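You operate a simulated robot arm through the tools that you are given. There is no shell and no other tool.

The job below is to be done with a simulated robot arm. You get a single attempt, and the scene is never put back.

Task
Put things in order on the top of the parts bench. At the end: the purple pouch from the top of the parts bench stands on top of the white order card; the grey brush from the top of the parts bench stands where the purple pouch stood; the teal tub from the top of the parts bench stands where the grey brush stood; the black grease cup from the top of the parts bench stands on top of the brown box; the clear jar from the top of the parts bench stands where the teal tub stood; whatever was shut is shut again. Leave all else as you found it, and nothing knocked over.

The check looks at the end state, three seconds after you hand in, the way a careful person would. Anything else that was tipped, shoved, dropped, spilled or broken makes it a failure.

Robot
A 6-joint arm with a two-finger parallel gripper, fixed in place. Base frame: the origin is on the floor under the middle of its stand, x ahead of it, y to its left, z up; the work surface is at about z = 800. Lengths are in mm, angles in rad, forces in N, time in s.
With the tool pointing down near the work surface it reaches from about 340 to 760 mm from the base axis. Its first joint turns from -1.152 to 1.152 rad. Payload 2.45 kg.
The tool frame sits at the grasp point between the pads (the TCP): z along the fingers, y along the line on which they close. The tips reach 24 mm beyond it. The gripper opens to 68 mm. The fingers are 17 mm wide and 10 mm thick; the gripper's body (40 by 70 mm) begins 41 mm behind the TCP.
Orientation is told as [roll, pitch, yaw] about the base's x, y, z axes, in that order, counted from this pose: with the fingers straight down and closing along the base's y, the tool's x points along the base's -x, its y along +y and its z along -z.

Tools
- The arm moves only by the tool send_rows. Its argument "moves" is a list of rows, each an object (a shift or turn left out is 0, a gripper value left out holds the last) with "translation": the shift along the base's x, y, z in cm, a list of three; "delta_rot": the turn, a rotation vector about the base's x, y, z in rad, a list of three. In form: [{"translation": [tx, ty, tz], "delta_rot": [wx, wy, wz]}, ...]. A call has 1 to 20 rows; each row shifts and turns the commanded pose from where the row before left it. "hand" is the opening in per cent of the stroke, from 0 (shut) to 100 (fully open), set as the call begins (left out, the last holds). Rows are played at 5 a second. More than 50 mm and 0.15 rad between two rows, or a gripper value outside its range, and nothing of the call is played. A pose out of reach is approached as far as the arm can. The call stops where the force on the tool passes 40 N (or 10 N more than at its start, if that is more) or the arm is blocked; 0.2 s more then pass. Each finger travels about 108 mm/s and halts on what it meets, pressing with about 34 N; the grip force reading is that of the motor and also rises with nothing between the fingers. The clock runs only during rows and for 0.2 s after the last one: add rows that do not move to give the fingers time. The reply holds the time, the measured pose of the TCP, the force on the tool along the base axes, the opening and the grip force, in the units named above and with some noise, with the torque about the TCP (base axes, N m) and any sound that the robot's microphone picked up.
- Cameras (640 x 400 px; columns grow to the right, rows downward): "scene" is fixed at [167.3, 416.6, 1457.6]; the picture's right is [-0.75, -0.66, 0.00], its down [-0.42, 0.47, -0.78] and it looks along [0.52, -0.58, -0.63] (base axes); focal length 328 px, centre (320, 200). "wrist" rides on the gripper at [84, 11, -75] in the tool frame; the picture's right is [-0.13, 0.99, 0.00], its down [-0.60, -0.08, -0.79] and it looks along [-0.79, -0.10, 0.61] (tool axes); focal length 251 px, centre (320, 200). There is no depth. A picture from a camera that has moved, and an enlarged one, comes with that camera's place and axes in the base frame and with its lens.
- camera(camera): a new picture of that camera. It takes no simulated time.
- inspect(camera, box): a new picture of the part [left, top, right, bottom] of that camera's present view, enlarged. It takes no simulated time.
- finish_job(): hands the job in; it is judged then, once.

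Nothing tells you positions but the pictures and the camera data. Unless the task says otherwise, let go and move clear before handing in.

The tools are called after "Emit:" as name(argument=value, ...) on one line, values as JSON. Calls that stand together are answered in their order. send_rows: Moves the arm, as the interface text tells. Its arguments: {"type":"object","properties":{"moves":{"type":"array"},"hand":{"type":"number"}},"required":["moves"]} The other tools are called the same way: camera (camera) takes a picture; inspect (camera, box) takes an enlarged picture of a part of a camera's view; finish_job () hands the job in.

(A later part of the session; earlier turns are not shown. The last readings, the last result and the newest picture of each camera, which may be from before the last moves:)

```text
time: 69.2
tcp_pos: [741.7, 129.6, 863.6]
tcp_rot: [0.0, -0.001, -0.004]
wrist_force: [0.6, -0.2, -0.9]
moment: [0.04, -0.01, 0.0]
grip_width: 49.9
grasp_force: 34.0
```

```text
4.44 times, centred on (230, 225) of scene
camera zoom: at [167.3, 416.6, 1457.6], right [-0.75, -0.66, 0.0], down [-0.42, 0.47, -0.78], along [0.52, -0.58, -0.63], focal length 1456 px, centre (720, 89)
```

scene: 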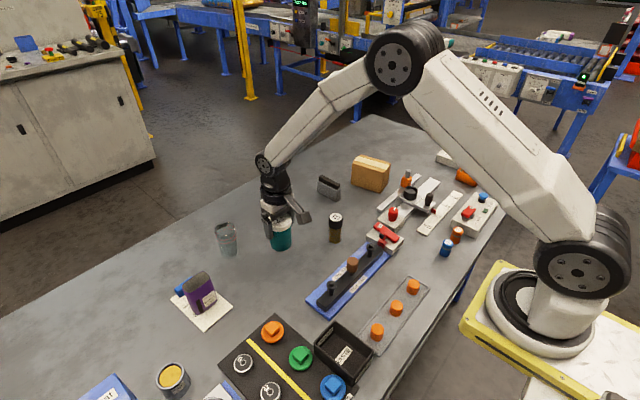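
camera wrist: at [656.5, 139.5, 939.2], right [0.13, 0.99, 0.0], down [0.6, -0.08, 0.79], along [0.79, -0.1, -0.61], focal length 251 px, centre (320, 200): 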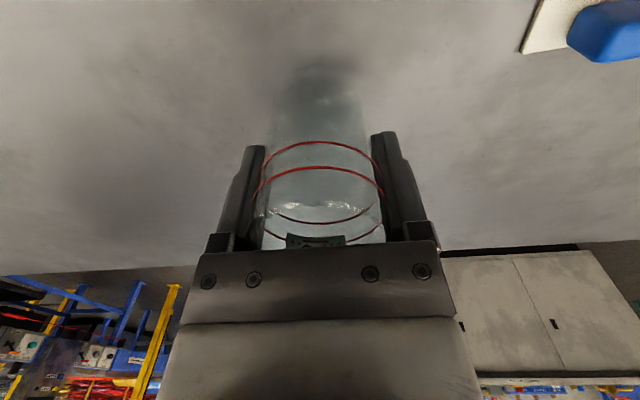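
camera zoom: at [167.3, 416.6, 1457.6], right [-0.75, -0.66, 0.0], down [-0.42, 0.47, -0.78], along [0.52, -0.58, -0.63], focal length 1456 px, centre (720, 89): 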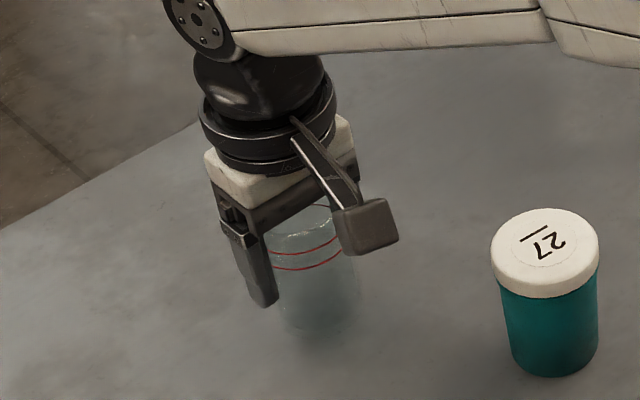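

The jar is up. I carry it slowly, upright, to the tub's old spot at about (738, −30).

Emit:
send_rows(moves=[{"translation": [0, 0, 0.7]}, {"translation": [0, 0, 0.8]}, {"translation": [0, 0, 0.5]}, {"translation": [0, -0.5, 0]}, {"translation": [0, -1, 0]}, {"translation": [-0.05, -1.5, 0]}, {"translation": [-0.08, -2, 0]}, {"translation": [-0.08, -2, 0]}, {"translation": [-0.08, -2, 0]}, {"translation": [-0.08, -2, 0]}, {"translation": [-0.05, -1.5, 0]}, {"translation": [-0.04, -1.5, 0]}, {"translation": [0, -1, 0]}, {"translation": [0, -0.6, 0]}, {"translation": [0, -0.37, 0]}, {}, {}])

Emit:
camera(camera="wrist")

Emit:
camera(camera="scene")

```text
time: 72.8
tcp_pos: [738.3, -31.8, 882.7]
tcp_rot: [-0.002, 0.0, -0.004]
wrist_force: [-0.2, -0.1, -0.3]
moment: [-0.01, 0.02, -0.01]
grip_width: 49.9
grasp_force: 33.5
```

```text
taken
camera wrist: at [652.3, -20.3, 958.3], right [0.13, 0.99, 0.0], down [0.6, -0.08, 0.79], along [0.79, -0.1, -0.61], focal length 251 px, centre (320, 200)
```

wrist: 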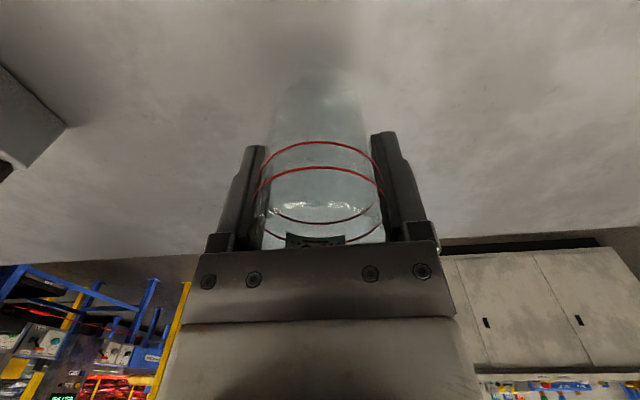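

```text
taken
```

scene: 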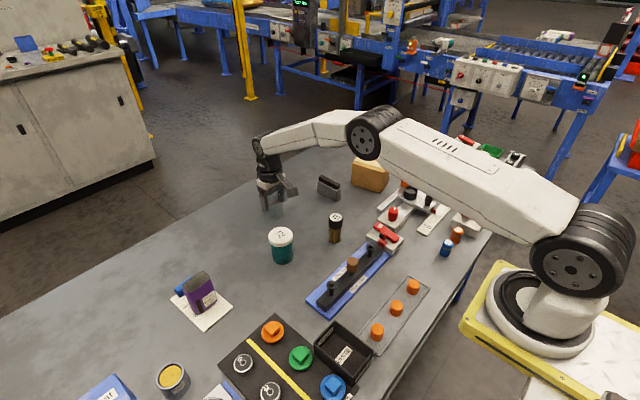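

Emit:
send_rows(moves=[{"translation": [0, 0, -0.7]}, {"translation": [0, 0, -0.8]}, {"translation": [0, 0, -0.7]}, {"translation": [0, 0, -0.5]}, {}, {}])

Emit:
send_rows(moves=[{"translation": [0, 0, -0.1]}, {"translation": [0, 0, -0.1]}, {}])

Emit:
send_rows(moves=[{"translation": [0, 0, -0.1]}, {}])

```text
time: 74.2
tcp_pos: [736.5, -30.2, 857.2]
tcp_rot: [0.001, 0.0, -0.005]
wrist_force: [0.0, 0.2, -1.0]
moment: [-0.01, 0.02, -0.01]
grip_width: 49.9
grasp_force: 33.8
```

```text
time: 75.0
tcp_pos: [738.4, -30.4, 854.9]
tcp_rot: [-0.002, 0.0, -0.003]
wrist_force: [-0.8, -0.4, -1.8]
moment: [-0.01, -0.04, 0.01]
grip_width: 49.9
grasp_force: 34.0
```

```text
time: 75.6
tcp_pos: [737.7, -29.7, 853.7]
tcp_rot: [0.0, -0.001, -0.002]
wrist_force: [0.4, -0.1, 0.2]
moment: [0.04, -0.01, 0.0]
grip_width: 50.2
grasp_force: 33.8
```

Emit:
send_rows(moves=[{"translation": [0, 0, -0.1]}, {}])

```text
time: 76.2
tcp_pos: [738.7, -30.2, 853.0]
tcp_rot: [0.001, 0.001, -0.003]
wrist_force: [-1.3, -0.5, 3.3]
moment: [0.0, 0.1, 0.02]
grip_width: 49.8
grasp_force: 33.9
```

Light contact. I open and rise.

Emit:
send_rows(moves=[{}, {}, {}, {}], hand=100)

Emit:
send_rows(moves=[{"translation": [0, 0, 0.5]}, {"translation": [0, 0, 1]}, {"translation": [0, 0, 1.5]}, {"translation": [0, 0, 3]}, {"translation": [0, 0, 4]}, {"translation": [0, 0, 4]}, {"translation": [0, 0, 1]}, {}])

Emit:
camera(camera="wrist")

Emit:
inspect(camera="scene", box=[220, 140, 380, 280])

```text
time: 77.2
tcp_pos: [738.2, -30.1, 853.0]
tcp_rot: [0.0, 0.001, -0.002]
wrist_force: [-0.8, -0.4, 0.3]
moment: [-0.04, 0.0, 0.0]
grip_width: 68.1
grasp_force: 0.0
```

```text
time: 79.0
tcp_pos: [737.6, -30.3, 1002.4]
tcp_rot: [0.0, -0.002, -0.003]
wrist_force: [0.2, 0.0, 0.3]
moment: [-0.01, 0.02, -0.02]
grip_width: 68.2
grasp_force: 0.0
```

```text
taken
camera wrist: at [651.7, -19.9, 1078.7], right [0.13, 0.99, 0.0], down [0.6, -0.08, 0.79], along [0.79, -0.1, -0.61], focal length 251 px, centre (320, 200)
```

wrist: 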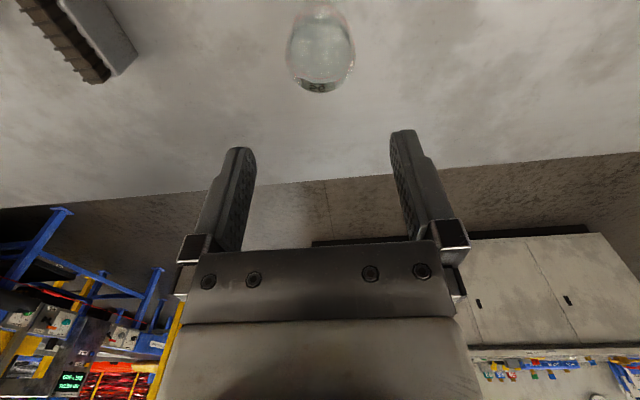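

```text
2.86 times, centred on (300, 210) of scene
camera zoom: at [167.3, 416.6, 1457.6], right [-0.75, -0.66, 0.0], down [-0.42, 0.47, -0.78], along [0.52, -0.58, -0.63], focal length 936 px, centre (377, 171)
```

zoom: 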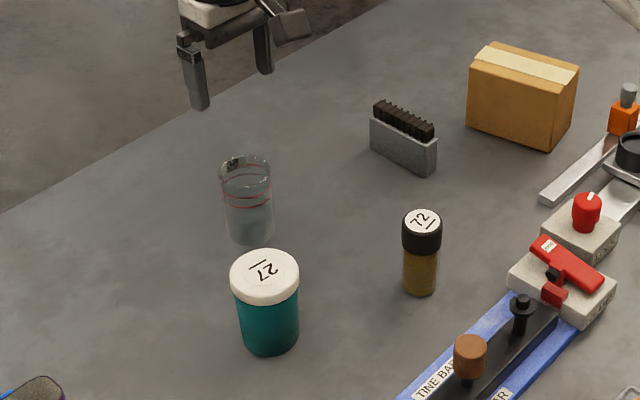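

The jar stands where the tub stood. Now I go to look closely at the black cup near (487, −366) on the bracket slide.

Emit:
send_rows(moves=[{"translation": [-4, -2.8, 0]}, {"translation": [-4, -2.8, 0]}, {"translation": [-4, -2.8, 0]}, {"translation": [-4, -2.8, 0]}, {"translation": [-4, -2.8, 0]}, {"translation": [-4, -2.8, 0]}, {"translation": [-4, -2.8, 0]}, {"translation": [-4, -2.8, 0]}, {"translation": [-0.7, -4.8, 0]}, {"translation": [0, -4.5, -2]}, {"translation": [0, -1.8, -2]}, {}, {}])

Emit:
camera(camera="wrist")

Emit:
inspect(camera="wrist", box=[220, 20, 420, 150])

Emit:
inspect(camera="scene", box=[370, 160, 470, 230])

```text
time: 81.8
tcp_pos: [413.1, -365.5, 961.7]
tcp_rot: [0.001, -0.001, -0.004]
wrist_force: [0.6, 0.2, -0.6]
moment: [0.02, 0.0, 0.03]
grip_width: 68.0
grasp_force: 0.2
```

```text
taken
camera wrist: at [327.2, -354.6, 1037.8], right [0.13, 0.99, 0.0], down [0.6, -0.08, 0.79], along [0.79, -0.1, -0.61], focal length 251 px, centre (320, 200)
```

wrist: 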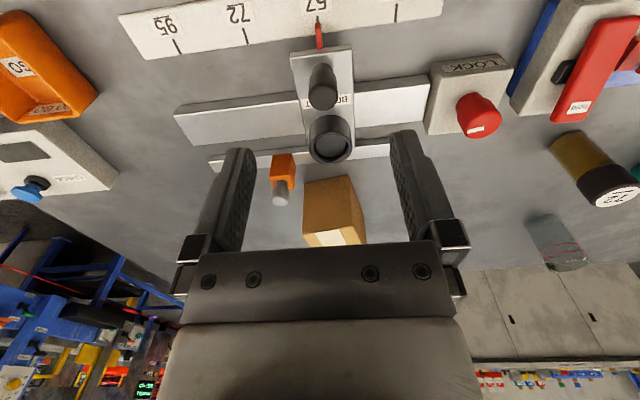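

```text
3.08 times, centred on (320, 85) of wrist
camera zoom: at [327.2, -354.6, 1037.8], right [0.13, 0.99, 0.0], down [0.6, -0.08, 0.79], along [0.79, -0.1, -0.61], focal length 774 px, centre (320, 554)
```

zoom: 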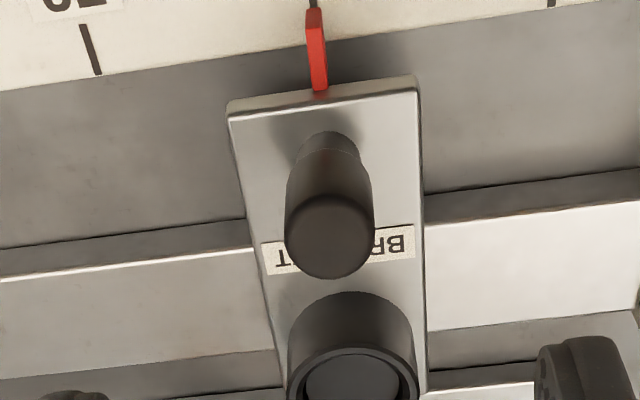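

```text
5.71 times, centred on (420, 195) of scene
camera zoom: at [167.3, 416.6, 1457.6], right [-0.75, -0.66, 0.0], down [-0.42, 0.47, -0.78], along [0.52, -0.58, -0.63], focal length 1872 px, centre (-251, 229)
```

zoom: 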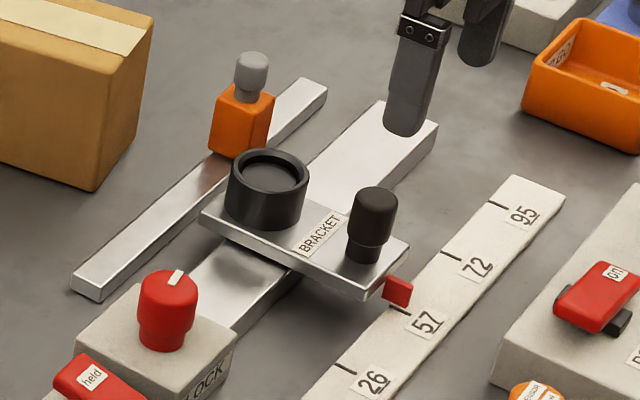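

Before touching the slide I want to be sure there is no other black cup, so I first study the amber bottle and the left end of the bench more thoroughly.

Emit:
inspect(camera="scene", box=[315, 195, 375, 250])

Emit:
inspect(camera="scene", box=[200, 310, 360, 400])

Emit:
inspect(camera="wrist", box=[500, 100, 640, 220])

Emit:
send_rows(moves=[{"translation": [0, 0, 4]}, {"translation": [0, 0, 4]}, {"translation": [0, 0, 4]}, {"translation": [0, 3, 3.5]}, {"translation": [0, 3, 3.5]}, {"translation": [0, 4.9, 0]}, {"translation": [0, 4.9, 0]}, {"translation": [0, 4.9, 0]}, {"translation": [0, 4.9, 0]}, {"translation": [0, 4.9, 0]}, {"translation": [0, 4.9, 0]}, {"translation": [0, 4.9, 0]}, {"translation": [0, 4.9, 0]}, {"translation": [0, 4.9, 0]}, {"translation": [0, 4.9, 0]}, {"translation": [0, 4.9, 0]}, {"translation": [0, 4.9, 0]}, {"translation": [0, 4.9, 0]}, {"translation": [0, 4.9, 0]}])

Emit:
camera(camera="wrist")

```text
7.27 times, centred on (345, 222) of scene
camera zoom: at [167.3, 416.6, 1457.6], right [-0.75, -0.66, 0.0], down [-0.42, 0.47, -0.78], along [0.52, -0.58, -0.63], focal length 2382 px, centre (138, 36)
```

zoom: 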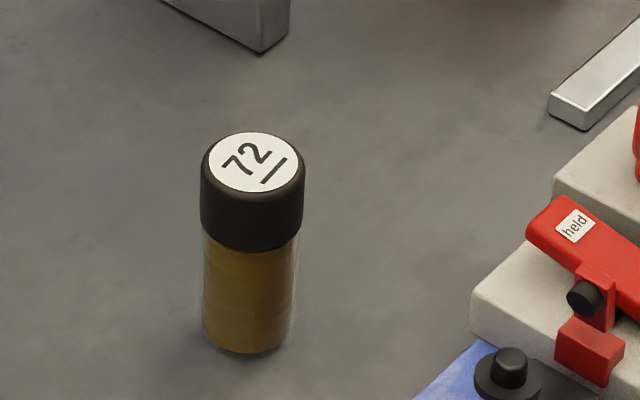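

```text
4.00 times, centred on (280, 355) of scene
camera zoom: at [167.3, 416.6, 1457.6], right [-0.75, -0.66, 0.0], down [-0.42, 0.47, -0.78], along [0.52, -0.58, -0.63], focal length 1310 px, centre (480, -420)
```

zoom: 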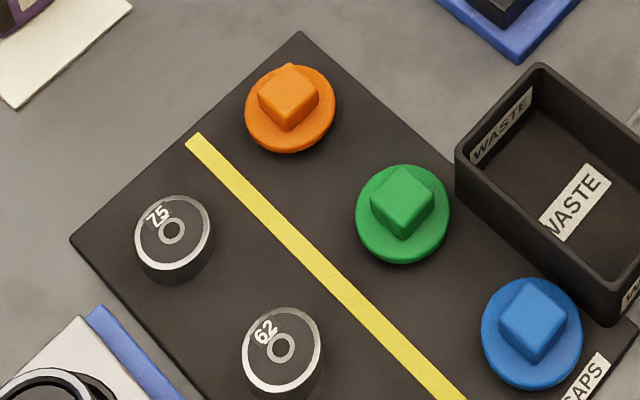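

```text
3.33 times, centred on (570, 160) of wrist
camera zoom: at [327.2, -354.6, 1037.8], right [0.13, 0.99, 0.0], down [0.6, -0.08, 0.79], along [0.79, -0.1, -0.61], focal length 838 px, centre (-513, 333)
```

zoom: 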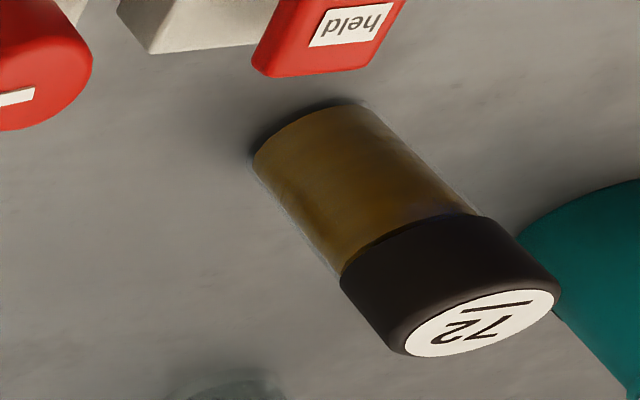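

```text
time: 85.8
tcp_pos: [412.0, 379.5, 1155.5]
tcp_rot: [0.0, 0.0, -0.005]
wrist_force: [0.8, 0.0, 0.0]
moment: [0.0, 0.0, -0.01]
grip_width: 68.1
grasp_force: 0.0
```

```text
taken
camera wrist: at [326.9, 390.6, 1230.9], right [0.13, 0.99, 0.0], down [0.6, -0.08, 0.79], along [0.79, -0.1, -0.61], focal length 251 px, centre (320, 200)
```

wrist: 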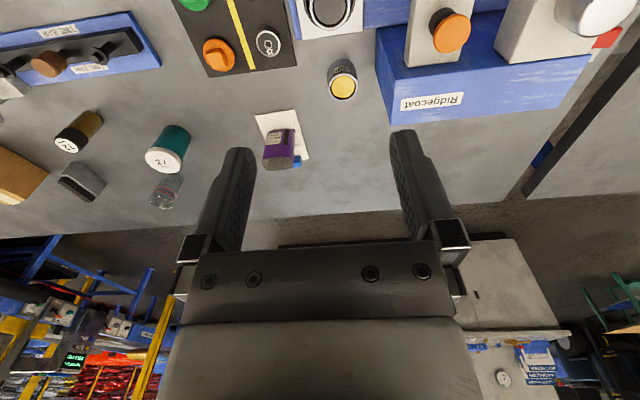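

The amber vial has only a black cap. I look further around the Ridgecoat box and press, where something could be hidden.

Emit:
send_rows(moves=[{"translation": [4, 0, 1], "delta_rot": [0, 0, 0.14]}, {"translation": [4, 0, 1], "delta_rot": [0, 0, 0.14]}, {"translation": [4, 0, 1], "delta_rot": [0, 0, 0.14]}, {"translation": [4, 0, 1], "delta_rot": [0, 0, 0.14]}, {"delta_rot": [0, 0, 0.14]}, {"delta_rot": [0, 0, 0.14]}, {"delta_rot": [0, 0, 0.14]}, {"delta_rot": [0, 0, 0.14]}, {}])

Emit:
camera(camera="wrist")

Emit:
send_rows(moves=[{"delta_rot": [0, 0, 0.14]}, {"delta_rot": [0, 0, 0.14]}, {"delta_rot": [0, 0, 0.14]}, {"delta_rot": [0, 0, 0.14]}, {}])

Emit:
camera(camera="wrist")

```text
time: 87.8
tcp_pos: [571.6, 380.5, 1192.0]
tcp_rot: [0.0, 0.002, 1.118]
wrist_force: [-1.1, -0.2, -0.2]
moment: [-0.02, -0.02, -0.02]
grip_width: 67.9
grasp_force: 0.1
```

```text
taken
camera wrist: at [523.0, 309.3, 1268.0], right [-0.84, 0.55, 0.0], down [0.33, 0.51, 0.79], along [0.44, 0.66, -0.61], focal length 251 px, centre (320, 200)
```

wrist: 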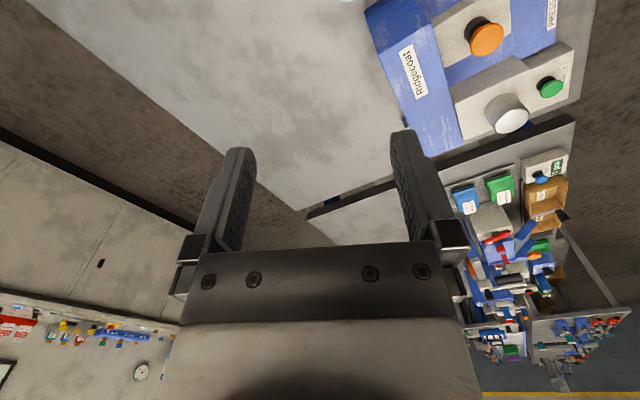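

```text
time: 89.0
tcp_pos: [570.3, 380.9, 1192.7]
tcp_rot: [0.001, -0.003, 1.679]
wrist_force: [-0.1, -0.2, 0.1]
moment: [-0.04, -0.02, 0.01]
grip_width: 68.2
grasp_force: 0.1
```

```text
taken
camera wrist: at [566.7, 294.8, 1268.6], right [-1.0, 0.02, 0.0], down [0.01, 0.61, 0.79], along [0.02, 0.79, -0.61], focal length 251 px, centre (320, 200)
```

wrist: 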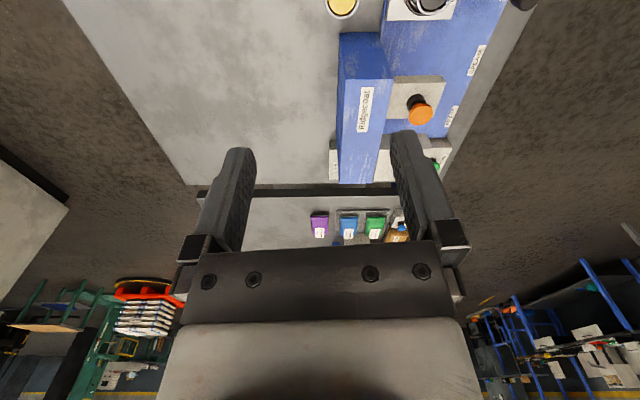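

Emit:
inspect(camera="wrist", box=[300, 0, 540, 150])

Emit:
inspect(camera="wrist", box=[280, 100, 480, 250])

Emit:
send_rows(moves=[{"translation": [-4, -2, 0]}, {"translation": [-4, -4, 0]}, {"translation": [-4, -4, 0]}, {"translation": [-4, -4, 0]}, {"translation": [-2, -4, 0]}, {}])

Emit:
camera(camera="wrist")

Emit:
inspect(camera="wrist", box=[200, 0, 440, 150])

```text
2.67 times, centred on (420, 75) of wrist
camera zoom: at [566.7, 294.8, 1268.6], right [-1.0, 0.02, 0.0], down [0.01, 0.61, 0.79], along [0.02, 0.79, -0.61], focal length 670 px, centre (53, 533)
```

zoom: 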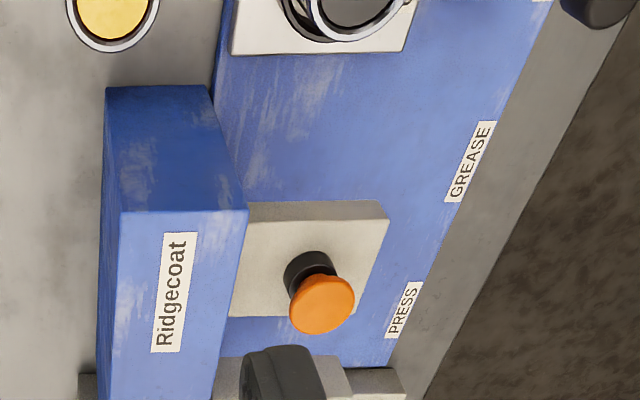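

```text
2.67 times, centred on (380, 175) of wrist
camera zoom: at [566.7, 294.8, 1268.6], right [-1.0, 0.02, 0.0], down [0.01, 0.61, 0.79], along [0.02, 0.79, -0.61], focal length 670 px, centre (160, 267)
```

zoom: 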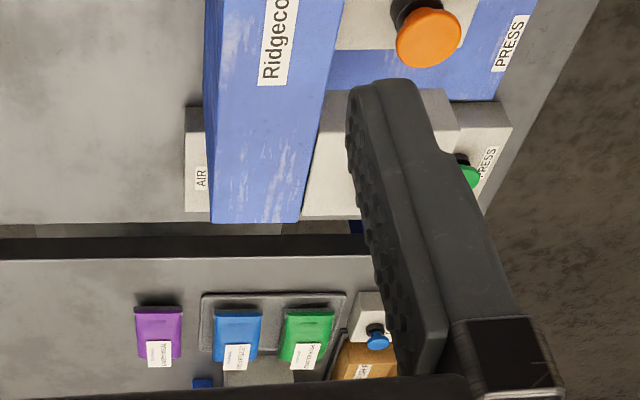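

```text
refused: row 2 steps farther than a row can; nothing moved
```

```text
taken
camera wrist: at [566.7, 294.8, 1268.6], right [-1.0, 0.02, 0.0], down [0.01, 0.61, 0.79], along [0.02, 0.79, -0.61], focal length 251 px, centre (320, 200)
```

wrist: 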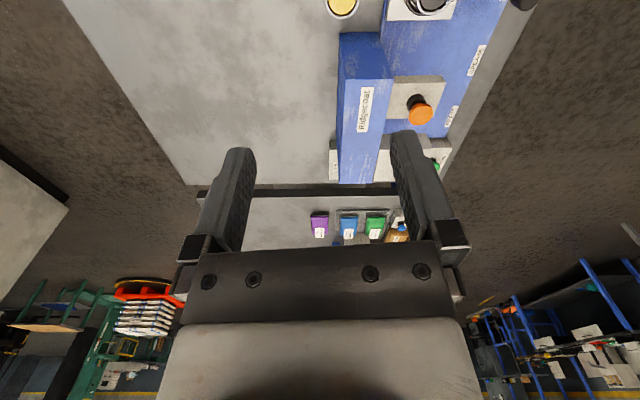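

```text
2.67 times, centred on (320, 75) of wrist
camera zoom: at [566.7, 294.8, 1268.6], right [-1.0, 0.02, 0.0], down [0.01, 0.61, 0.79], along [0.02, 0.79, -0.61], focal length 670 px, centre (320, 533)
```

zoom: 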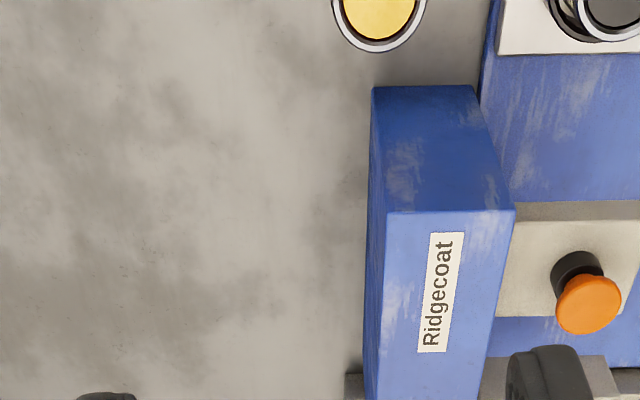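

There is a "GREASE" label on the press base and a black object at the near edge, about (287, 411). I move the camera to see it.

Emit:
send_rows(moves=[{"translation": [-4.2, -2, 0]}, {"translation": [-4.2, -2, 0]}, {"translation": [-4.2, -2, 0]}, {"translation": [-4.2, -2, 0]}, {"translation": [-3.5, -3.5, 0]}, {"translation": [-2, -4, 0]}, {"translation": [0, -3, 0]}, {}])

Emit:
camera(camera="wrist")

Emit:
camera(camera="scene")

```text
time: 90.8
tcp_pos: [346.7, 192.4, 1194.2]
tcp_rot: [-0.002, 0.0, 1.677]
wrist_force: [-0.4, -0.2, 0.1]
moment: [0.03, 0.03, 0.0]
grip_width: 68.1
grasp_force: 0.1
```

```text
taken
camera wrist: at [343.1, 109.1, 1269.7], right [-1.0, 0.02, 0.0], down [0.01, 0.61, 0.79], along [0.02, 0.79, -0.61], focal length 251 px, centre (320, 200)
```

wrist: 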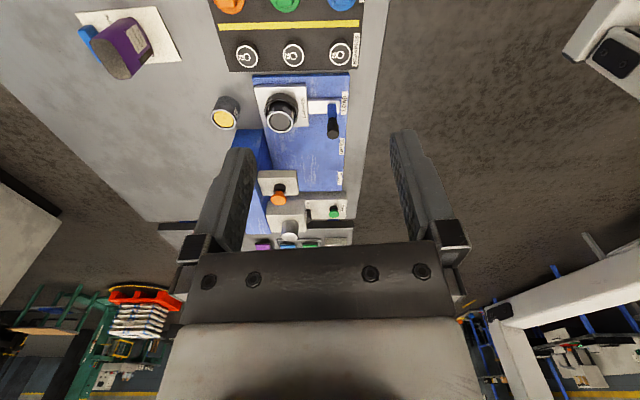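

```text
taken
```

scene: 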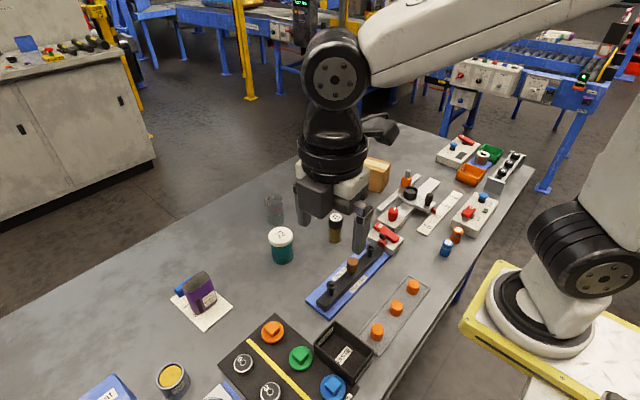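

Emit:
inspect(camera="wrist", box=[230, 60, 370, 150])

Emit:
inspect(camera="wrist", box=[230, 120, 370, 250])

Emit:
inspect(camera="wrist", box=[210, 0, 370, 90])

```text
4.44 times, centred on (300, 105) of wrist
camera zoom: at [343.1, 109.1, 1269.7], right [-1.0, 0.02, 0.0], down [0.01, 0.61, 0.79], along [0.02, 0.79, -0.61], focal length 1118 px, centre (409, 622)
```

zoom: 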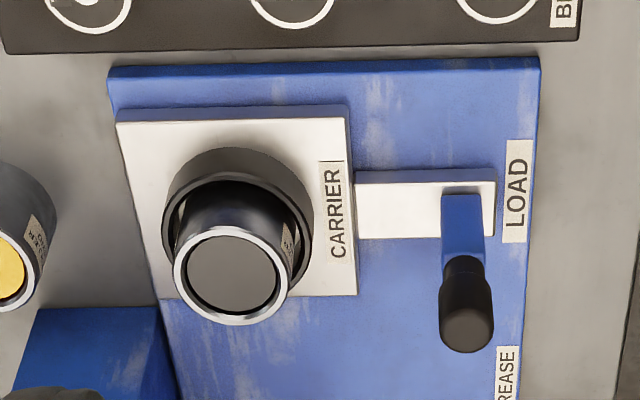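

```text
3.08 times, centred on (300, 185) of wrist
camera zoom: at [343.1, 109.1, 1269.7], right [-1.0, 0.02, 0.0], down [0.01, 0.61, 0.79], along [0.02, 0.79, -0.61], focal length 774 px, centre (382, 246)
```

zoom: 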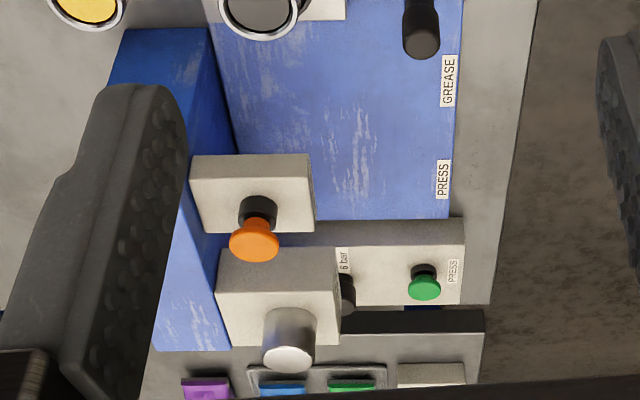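

```text
4.00 times, centred on (290, 45) of wrist
camera zoom: at [343.1, 109.1, 1269.7], right [-1.0, 0.02, 0.0], down [0.01, 0.61, 0.79], along [0.02, 0.79, -0.61], focal length 1006 px, centre (440, 820)
```

zoom: 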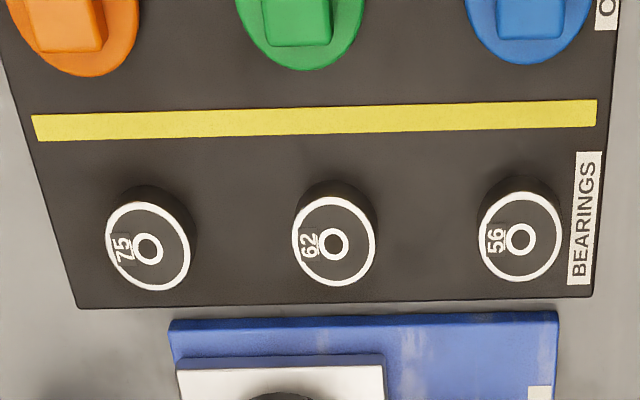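

This station's black part is just the slide handle labelled LOAD/GREASE/PRESS, fixed to the carrier. The only free black cup remains the one on the bracket; I return to inspect it closely.

Emit:
send_rows(moves=[{"translation": [1, -4, 0], "delta_rot": [0, 0, -0.14]}, {"translation": [1, -4, 0], "delta_rot": [0, 0, -0.14]}, {"translation": [1, -4, 0], "delta_rot": [0, 0, -0.14]}, {"translation": [1, -4, 0], "delta_rot": [0, 0, -0.14]}, {"translation": [1, -4, 0], "delta_rot": [0, 0, -0.14]}, {"translation": [1, -4, 0], "delta_rot": [0, 0, -0.14]}, {"translation": [1, -4, 0], "delta_rot": [0, 0, -0.14]}, {"translation": [1, -4, 0], "delta_rot": [0, 0, -0.14]}, {"translation": [1, -4, 0], "delta_rot": [0, 0, -0.14]}, {"translation": [1, -4, 0], "delta_rot": [0, 0, -0.14]}, {"translation": [1, -4, 0], "delta_rot": [0, 0, -0.14]}, {"translation": [1, -4, 0], "delta_rot": [0, 0, -0.14]}, {"translation": [1, -4.2, 0]}, {"translation": [1, -4, 0]}, {"translation": [0, 0, -4.6]}, {"translation": [0, 0, -4.6]}, {"translation": [0, 0, -4.6]}, {"translation": [0, 0, -4.6]}, {"translation": [0, 0, -2.8]}, {}])

Emit:
camera(camera="wrist")

Emit:
inspect(camera="wrist", box=[250, 0, 400, 140])

Emit:
inspect(camera="scene", box=[380, 170, 440, 220])

```text
time: 95.0
tcp_pos: [485.3, -367.0, 981.2]
tcp_rot: [-0.001, 0.001, -0.004]
wrist_force: [0.8, 0.2, -0.3]
moment: [-0.02, 0.01, -0.01]
grip_width: 68.1
grasp_force: 0.1
```

```text
taken
camera wrist: at [400.2, -356.2, 1055.1], right [0.13, 0.99, 0.0], down [0.6, -0.08, 0.79], along [0.79, -0.1, -0.61], focal length 251 px, centre (320, 200)
```

wrist: 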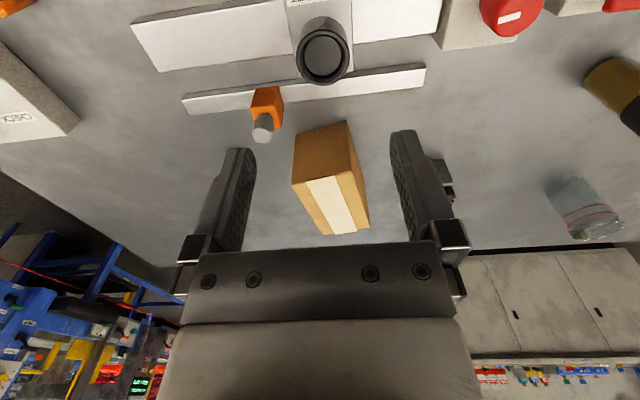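

```text
2.86 times, centred on (325, 70) of wrist
camera zoom: at [400.2, -356.2, 1055.1], right [0.13, 0.99, 0.0], down [0.6, -0.08, 0.79], along [0.79, -0.1, -0.61], focal length 718 px, centre (306, 571)
```

zoom: 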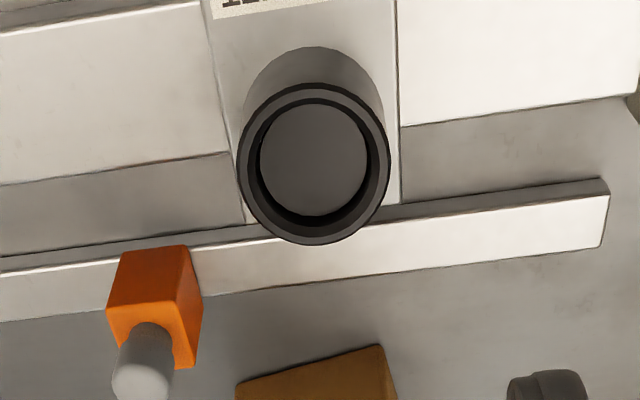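

```text
8.00 times, centred on (410, 195) of scene
camera zoom: at [167.3, 416.6, 1457.6], right [-0.75, -0.66, 0.0], down [-0.42, 0.47, -0.78], along [0.52, -0.58, -0.63], focal length 2620 px, centre (-400, 240)
```

zoom: 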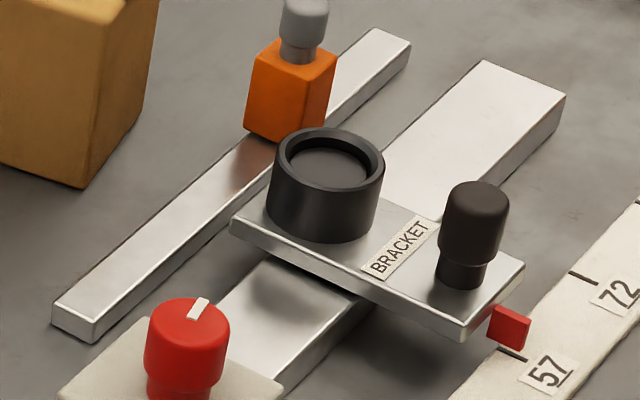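

The cup (≈ 40 mm wide, rim z ≈ 852, standing on the bracket plate at ≈ 826) is an open cup at about (487.5, −364.3). I line up over it and come lower to check.

Emit:
send_rows(moves=[{"translation": [0.03, 0.19, -3]}, {"translation": [0, 0, -3]}, {"translation": [0, 0, -1.5]}, {}, {}])

Emit:
camera(camera="wrist")

Emit:
inspect(camera="wrist", box=[220, 20, 430, 180])

Emit:
inspect(camera="scene", box=[360, 130, 460, 230])

```text
time: 96.2
tcp_pos: [486.0, -365.0, 905.0]
tcp_rot: [-0.001, -0.002, -0.003]
wrist_force: [0.2, -0.3, 0.8]
moment: [0.0, 0.0, -0.04]
grip_width: 68.6
grasp_force: 0.0
```

```text
taken
camera wrist: at [401.0, -354.3, 981.0], right [0.13, 0.99, 0.0], down [0.6, -0.08, 0.79], along [0.79, -0.1, -0.61], focal length 251 px, centre (320, 200)
```

wrist: 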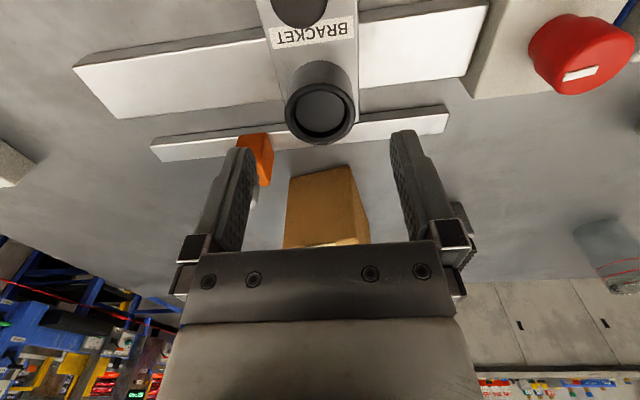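

```text
2.50 times, centred on (325, 100) of wrist
camera zoom: at [401.0, -354.3, 981.0], right [0.13, 0.99, 0.0], down [0.6, -0.08, 0.79], along [0.79, -0.1, -0.61], focal length 629 px, centre (308, 450)
```

zoom: 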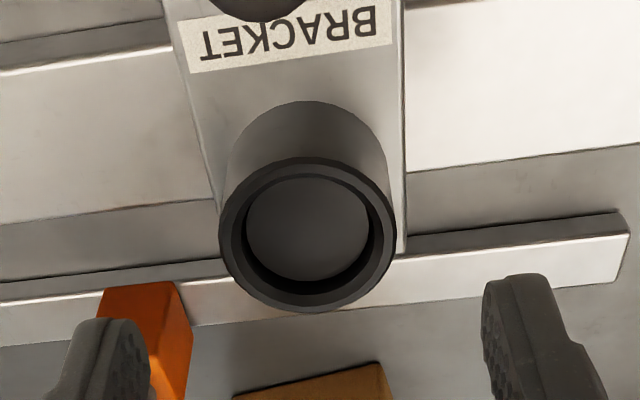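

```text
4.00 times, centred on (410, 180) of scene
camera zoom: at [167.3, 416.6, 1457.6], right [-0.75, -0.66, 0.0], down [-0.42, 0.47, -0.78], along [0.52, -0.58, -0.63], focal length 1310 px, centre (-40, 280)
```

zoom: 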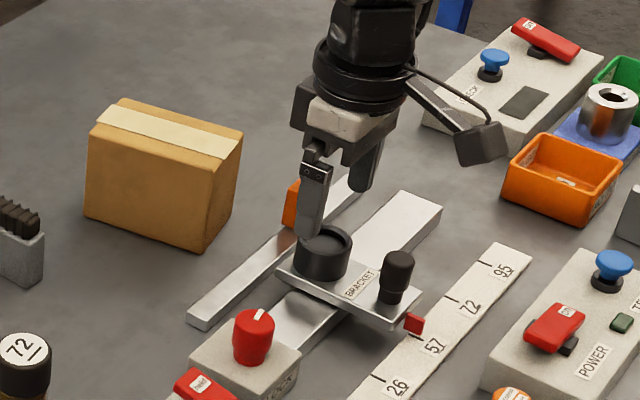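

Emit:
send_rows(moves=[{"translation": [-0.05, -0.03, -1.5]}, {"translation": [0, 0, -1.5]}, {"translation": [0, 0, -1]}, {"translation": [0, 0, -0.9]}, {}, {}])

Emit:
camera(camera="wrist")

Emit:
inspect(camera="scene", box=[370, 140, 450, 220])

```text
time: 97.6
tcp_pos: [487.5, -365.3, 856.7]
tcp_rot: [-0.001, 0.0, -0.004]
wrist_force: [-0.5, -0.5, -0.7]
moment: [-0.01, 0.01, -0.02]
grip_width: 68.1
grasp_force: 0.1
```

```text
taken
camera wrist: at [401.9, -354.2, 931.7], right [0.13, 0.99, 0.0], down [0.6, -0.08, 0.79], along [0.79, -0.1, -0.61], focal length 251 px, centre (320, 200)
```

wrist: 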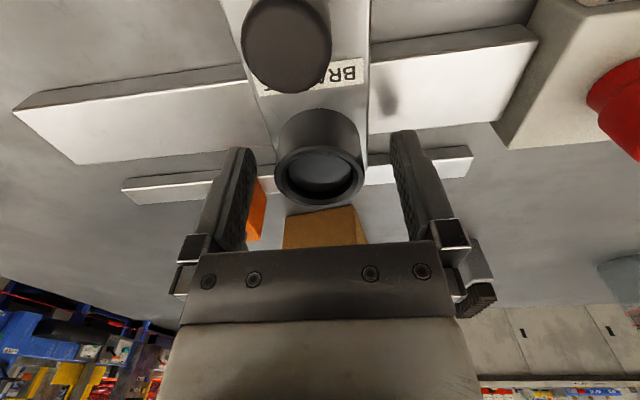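

```text
5.00 times, centred on (410, 180) of scene
camera zoom: at [167.3, 416.6, 1457.6], right [-0.75, -0.66, 0.0], down [-0.42, 0.47, -0.78], along [0.52, -0.58, -0.63], focal length 1638 px, centre (-130, 300)
```

zoom: 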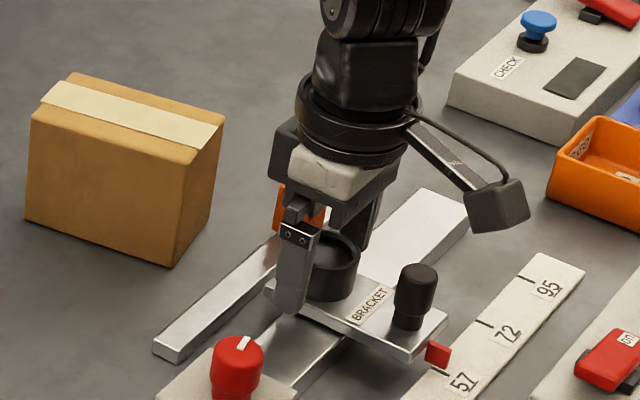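

Emit:
send_rows(moves=[{}, {}, {}, {}], hand=0)

Emit:
camera(camera="wrist")

Emit:
inspect(camera="scene", box=[370, 140, 450, 220])

```text
time: 98.6
tcp_pos: [487.4, -364.9, 856.7]
tcp_rot: [0.0, 0.001, 0.0]
wrist_force: [1.3, -0.7, -2.6]
moment: [-0.28, -0.32, 0.19]
grip_width: 41.0
grasp_force: 45.2
```

```text
taken
camera wrist: at [401.9, -354.3, 931.8], right [0.13, 0.99, 0.0], down [0.6, -0.08, 0.79], along [0.79, -0.1, -0.61], focal length 251 px, centre (320, 200)
```

wrist: 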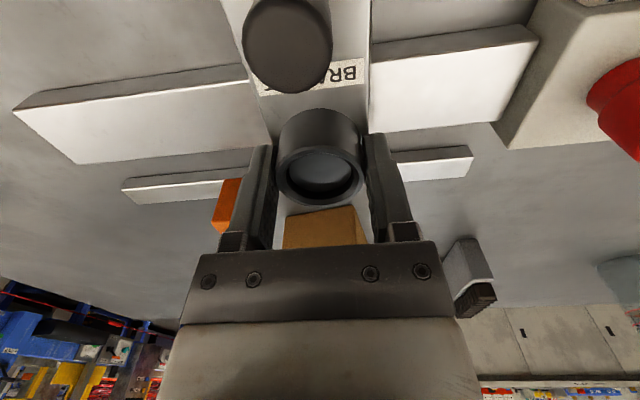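

```text
5.00 times, centred on (410, 180) of scene
camera zoom: at [167.3, 416.6, 1457.6], right [-0.75, -0.66, 0.0], down [-0.42, 0.47, -0.78], along [0.52, -0.58, -0.63], focal length 1638 px, centre (-130, 300)
```

zoom: 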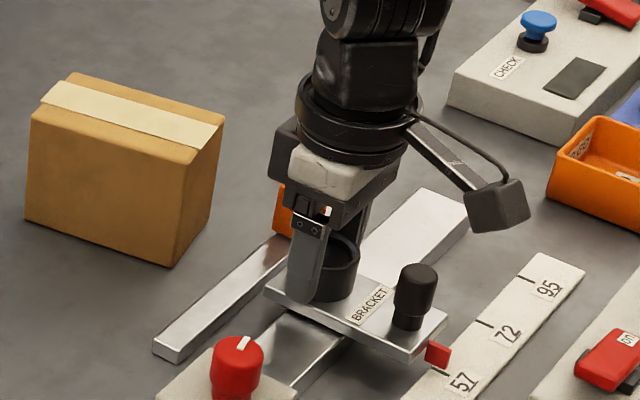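

Grip is 41 mm but with unusual reaction. I try a tiny lift (1–2 mm) to see whether the cup is loose.

Emit:
send_rows(moves=[{"translation": [0, 0, 0.05]}, {"translation": [0, 0, 0.05]}, {}])

```text
time: 99.4
tcp_pos: [487.2, -364.2, 856.4]
tcp_rot: [0.003, 0.003, -0.001]
wrist_force: [4.3, -4.6, -21.5]
moment: [-0.41, -1.15, 0.36]
grip_width: 40.9
grasp_force: 44.9
```

The cup resists immediately (−21 N for 1 mm), so it is fixed to the bracket and not the loose grease cup. I undo the lift and let go.

Emit:
send_rows(moves=[{"translation": [0, 0, -0.05]}, {"translation": [0, 0, -0.05]}, {}])

Emit:
send_rows(moves=[{}, {}, {}, {}], hand=100)

Emit:
inspect(camera="scene", box=[370, 140, 450, 220])

Emit:
camera(camera="wrist")

```text
time: 100.2
tcp_pos: [486.7, -363.3, 856.1]
tcp_rot: [0.001, 0.002, 0.0]
wrist_force: [6.2, -0.1, -11.4]
moment: [0.29, 0.57, 0.2]
grip_width: 40.5
grasp_force: 45.0
```

```text
time: 101.2
tcp_pos: [486.4, -364.5, 855.5]
tcp_rot: [-0.001, 0.0, -0.005]
wrist_force: [-0.4, -0.6, -1.0]
moment: [-0.03, -0.01, -0.03]
grip_width: 67.9
grasp_force: 0.0
```

```text
5.00 times, centred on (410, 180) of scene
camera zoom: at [167.3, 416.6, 1457.6], right [-0.75, -0.66, 0.0], down [-0.42, 0.47, -0.78], along [0.52, -0.58, -0.63], focal length 1638 px, centre (-130, 300)
```

zoom: 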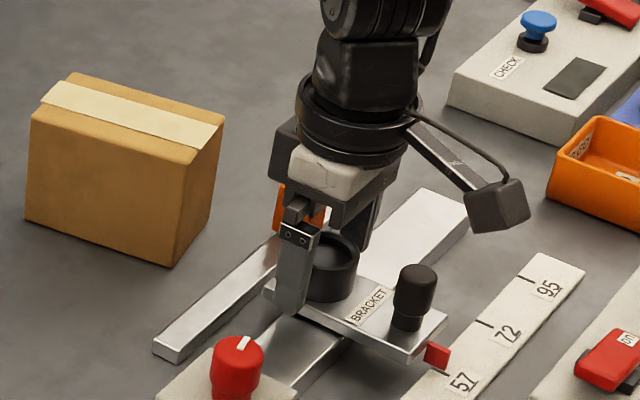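

```text
taken
camera wrist: at [401.7, -353.9, 931.9], right [0.13, 0.99, 0.0], down [0.6, -0.08, 0.79], along [0.79, -0.1, -0.61], focal length 251 px, centre (320, 200)
```

wrist: 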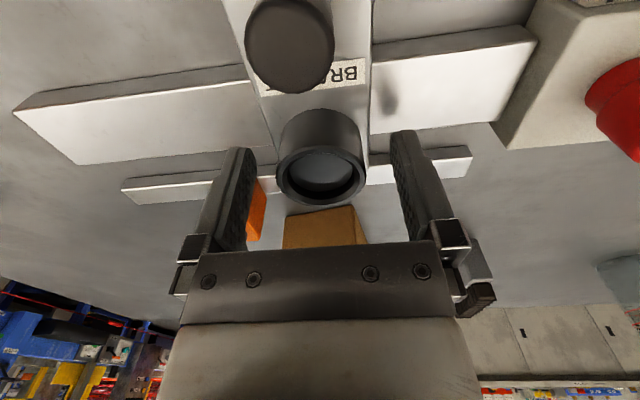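

Emit:
send_rows(moves=[{"translation": [0, 0, 1]}, {"translation": [0, 0, 2]}, {"translation": [0, 0, 3]}, {"translation": [0, 0, 3]}, {"translation": [0, 0, 3.5]}, {}])

Emit:
inspect(camera="scene", box=[380, 170, 440, 220])

Emit:
inspect(camera="wrist", box=[250, 0, 400, 140])

```text
time: 102.6
tcp_pos: [485.9, -364.7, 981.6]
tcp_rot: [0.001, 0.001, -0.003]
wrist_force: [-0.2, -0.7, -0.3]
moment: [-0.01, 0.01, -0.02]
grip_width: 68.2
grasp_force: 0.0
```

```text
8.00 times, centred on (410, 195) of scene
camera zoom: at [167.3, 416.6, 1457.6], right [-0.75, -0.66, 0.0], down [-0.42, 0.47, -0.78], along [0.52, -0.58, -0.63], focal length 2620 px, centre (-400, 240)
```

zoom: 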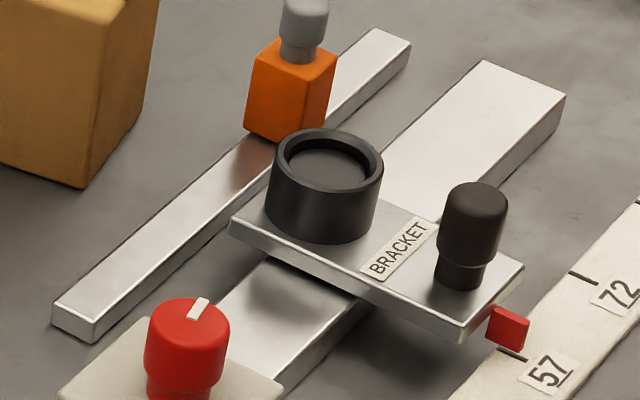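

```text
2.86 times, centred on (325, 70) of wrist
camera zoom: at [400.3, -354.3, 1057.9], right [0.13, 0.99, 0.0], down [0.6, -0.08, 0.79], along [0.79, -0.1, -0.61], focal length 718 px, centre (306, 571)
```

zoom: 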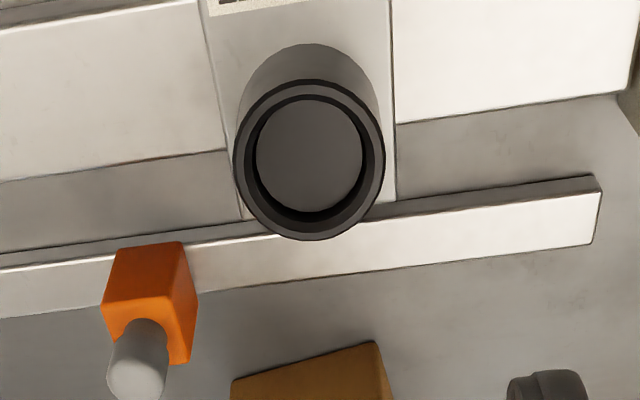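

The bracket slide is practically where it was, and its cup is a fixed part. The remaining match is the loose container "72": a clear cup of brown grease with a black top, standing free near (558, −86). I go look at it.

Emit:
send_rows(moves=[{"translation": [-0.1, 4.6, 0.3]}, {"translation": [-0.1, 4.6, 0.3]}, {"translation": [-0.1, 4.6, 0.3]}, {"translation": [-0.1, 4.7, 0.3]}, {"translation": [-0.1, 4.7, 0.3]}, {"translation": [-0.2, 4.7, 0.4]}, {}, {}])

Emit:
camera(camera="wrist")

Emit:
inspect(camera="wrist", box=[240, 30, 400, 160])

Emit:
inspect(camera="scene", box=[120, 320, 220, 400])

```text
time: 104.4
tcp_pos: [480.5, -85.4, 1000.8]
tcp_rot: [0.0, -0.001, -0.005]
wrist_force: [0.8, -0.2, 0.2]
moment: [-0.02, -0.02, -0.03]
grip_width: 67.8
grasp_force: 0.1
```

```text
taken
camera wrist: at [394.7, -75.2, 1076.8], right [0.13, 0.99, 0.0], down [0.6, -0.08, 0.79], along [0.79, -0.1, -0.61], focal length 251 px, centre (320, 200)
```

wrist: 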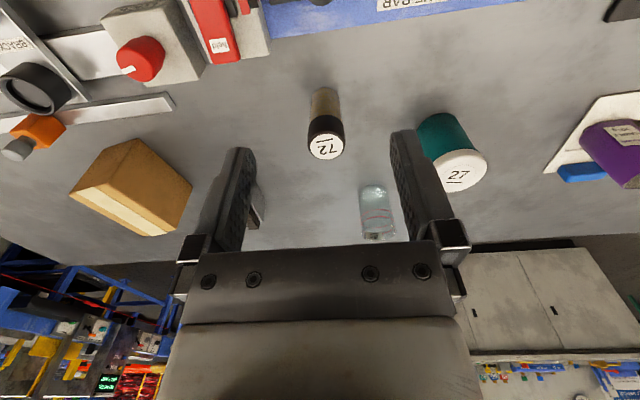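

```text
3.08 times, centred on (320, 95) of wrist
camera zoom: at [394.7, -75.2, 1076.8], right [0.13, 0.99, 0.0], down [0.6, -0.08, 0.79], along [0.79, -0.1, -0.61], focal length 774 px, centre (320, 523)
```

zoom: 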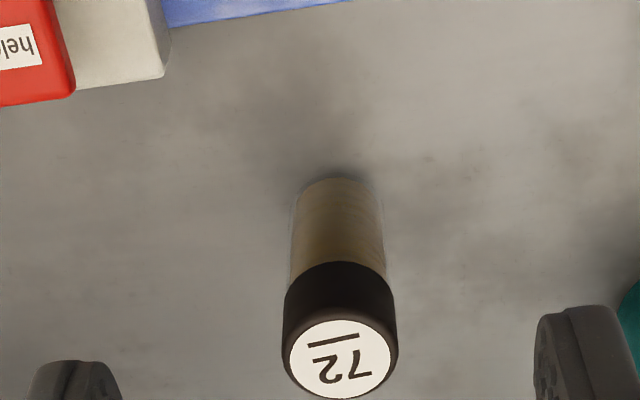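

```text
5.00 times, centred on (170, 360) of scene
camera zoom: at [167.3, 416.7, 1457.6], right [-0.75, -0.66, 0.0], down [-0.42, 0.47, -0.78], along [0.52, -0.58, -0.63], focal length 1638 px, centre (1070, -600)
```

zoom: 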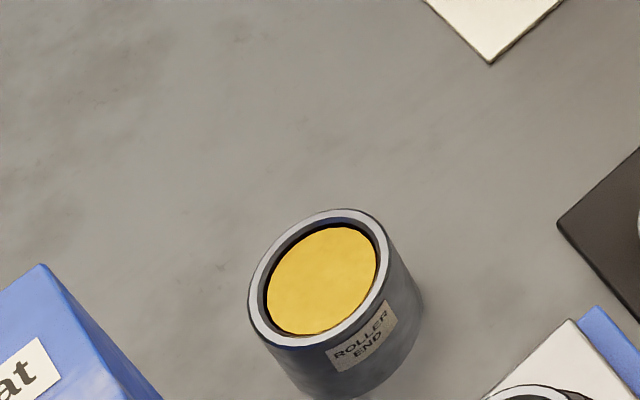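

The vial-shaped grease cup "72" has its top at z ≈ 880, centred near (561, −90), with a 37 mm black cap. I move over it and lower.

Emit:
send_rows(moves=[{"translation": [4.1, -0.23, 0]}, {"translation": [4.03, -0.23, 0]}, {"translation": [0, 0, -4]}, {"translation": [0, 0, -4]}, {}, {}])

Emit:
camera(camera="wrist")

Emit:
inspect(camera="wrist", box=[220, 40, 430, 200])

```text
time: 105.8
tcp_pos: [559.5, -88.9, 920.5]
tcp_rot: [0.0, -0.001, -0.002]
wrist_force: [-0.2, 0.3, -0.3]
moment: [0.01, 0.03, 0.0]
grip_width: 68.1
grasp_force: 0.2
```

```text
taken
camera wrist: at [474.4, -78.6, 997.1], right [0.13, 0.99, 0.0], down [0.6, -0.08, 0.79], along [0.79, -0.1, -0.61], focal length 251 px, centre (320, 200)
```

wrist: 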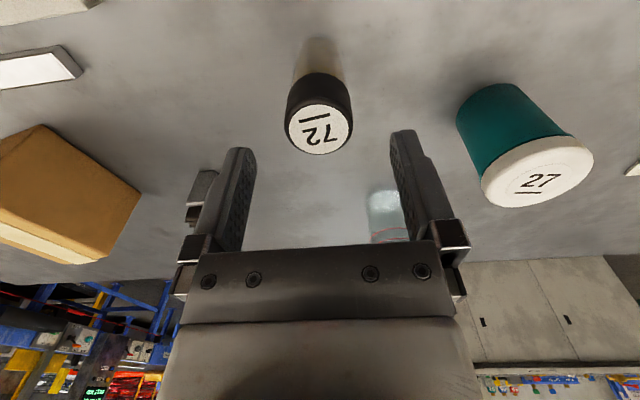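

```text
2.50 times, centred on (325, 120) of wrist
camera zoom: at [474.4, -78.6, 997.1], right [0.13, 0.99, 0.0], down [0.6, -0.08, 0.79], along [0.79, -0.1, -0.61], focal length 629 px, centre (308, 400)
```

zoom: 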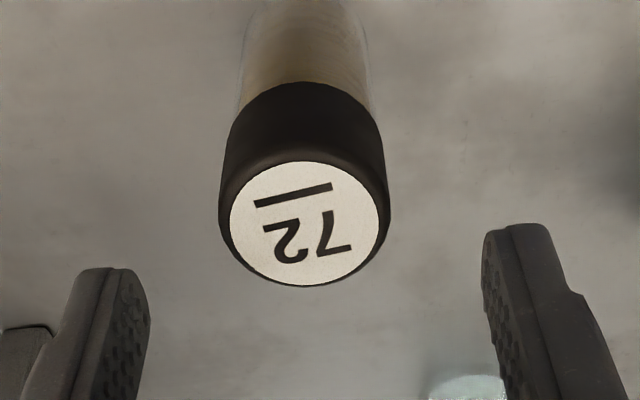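

Emit:
send_rows(moves=[{"translation": [0, -0.11, -1.5]}, {"translation": [0, 0, -1.5]}, {"translation": [0, 0, -1.5]}, {"translation": [0, 0, -0.9]}, {}, {}])

Emit:
send_rows(moves=[{}, {}, {}, {}], hand=0)

Emit:
camera(camera="wrist")

Emit:
inspect(camera="scene", box=[300, 160, 380, 250])

```text
time: 107.2
tcp_pos: [561.1, -90.5, 867.1]
tcp_rot: [0.0, 0.0, -0.007]
wrist_force: [0.5, -0.5, 0.2]
moment: [0.04, -0.01, 0.0]
grip_width: 67.9
grasp_force: 0.0
```

```text
time: 108.2
tcp_pos: [560.0, -90.0, 867.4]
tcp_rot: [-0.001, 0.001, -0.004]
wrist_force: [0.2, -0.5, -0.1]
moment: [-0.05, 0.02, 0.0]
grip_width: 36.7
grasp_force: 34.3
```

```text
taken
camera wrist: at [475.3, -79.9, 942.6], right [0.13, 0.99, 0.0], down [0.6, -0.08, 0.79], along [0.79, -0.1, -0.61], focal length 251 px, centre (320, 200)
```

wrist: 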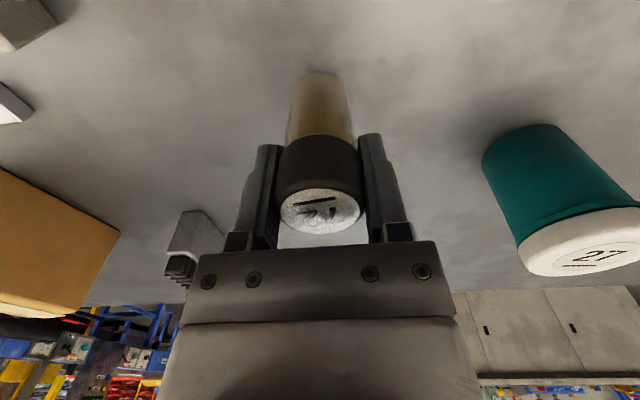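

```text
4.44 times, centred on (340, 205) of scene
camera zoom: at [167.3, 416.6, 1457.6], right [-0.75, -0.66, 0.0], down [-0.42, 0.47, -0.78], along [0.52, -0.58, -0.63], focal length 1456 px, centre (231, 178)
```

zoom: 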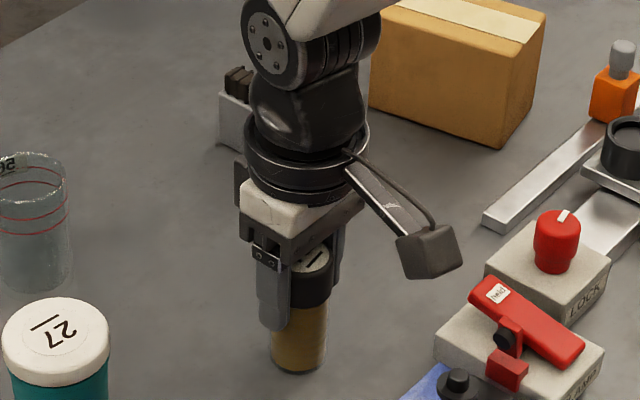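

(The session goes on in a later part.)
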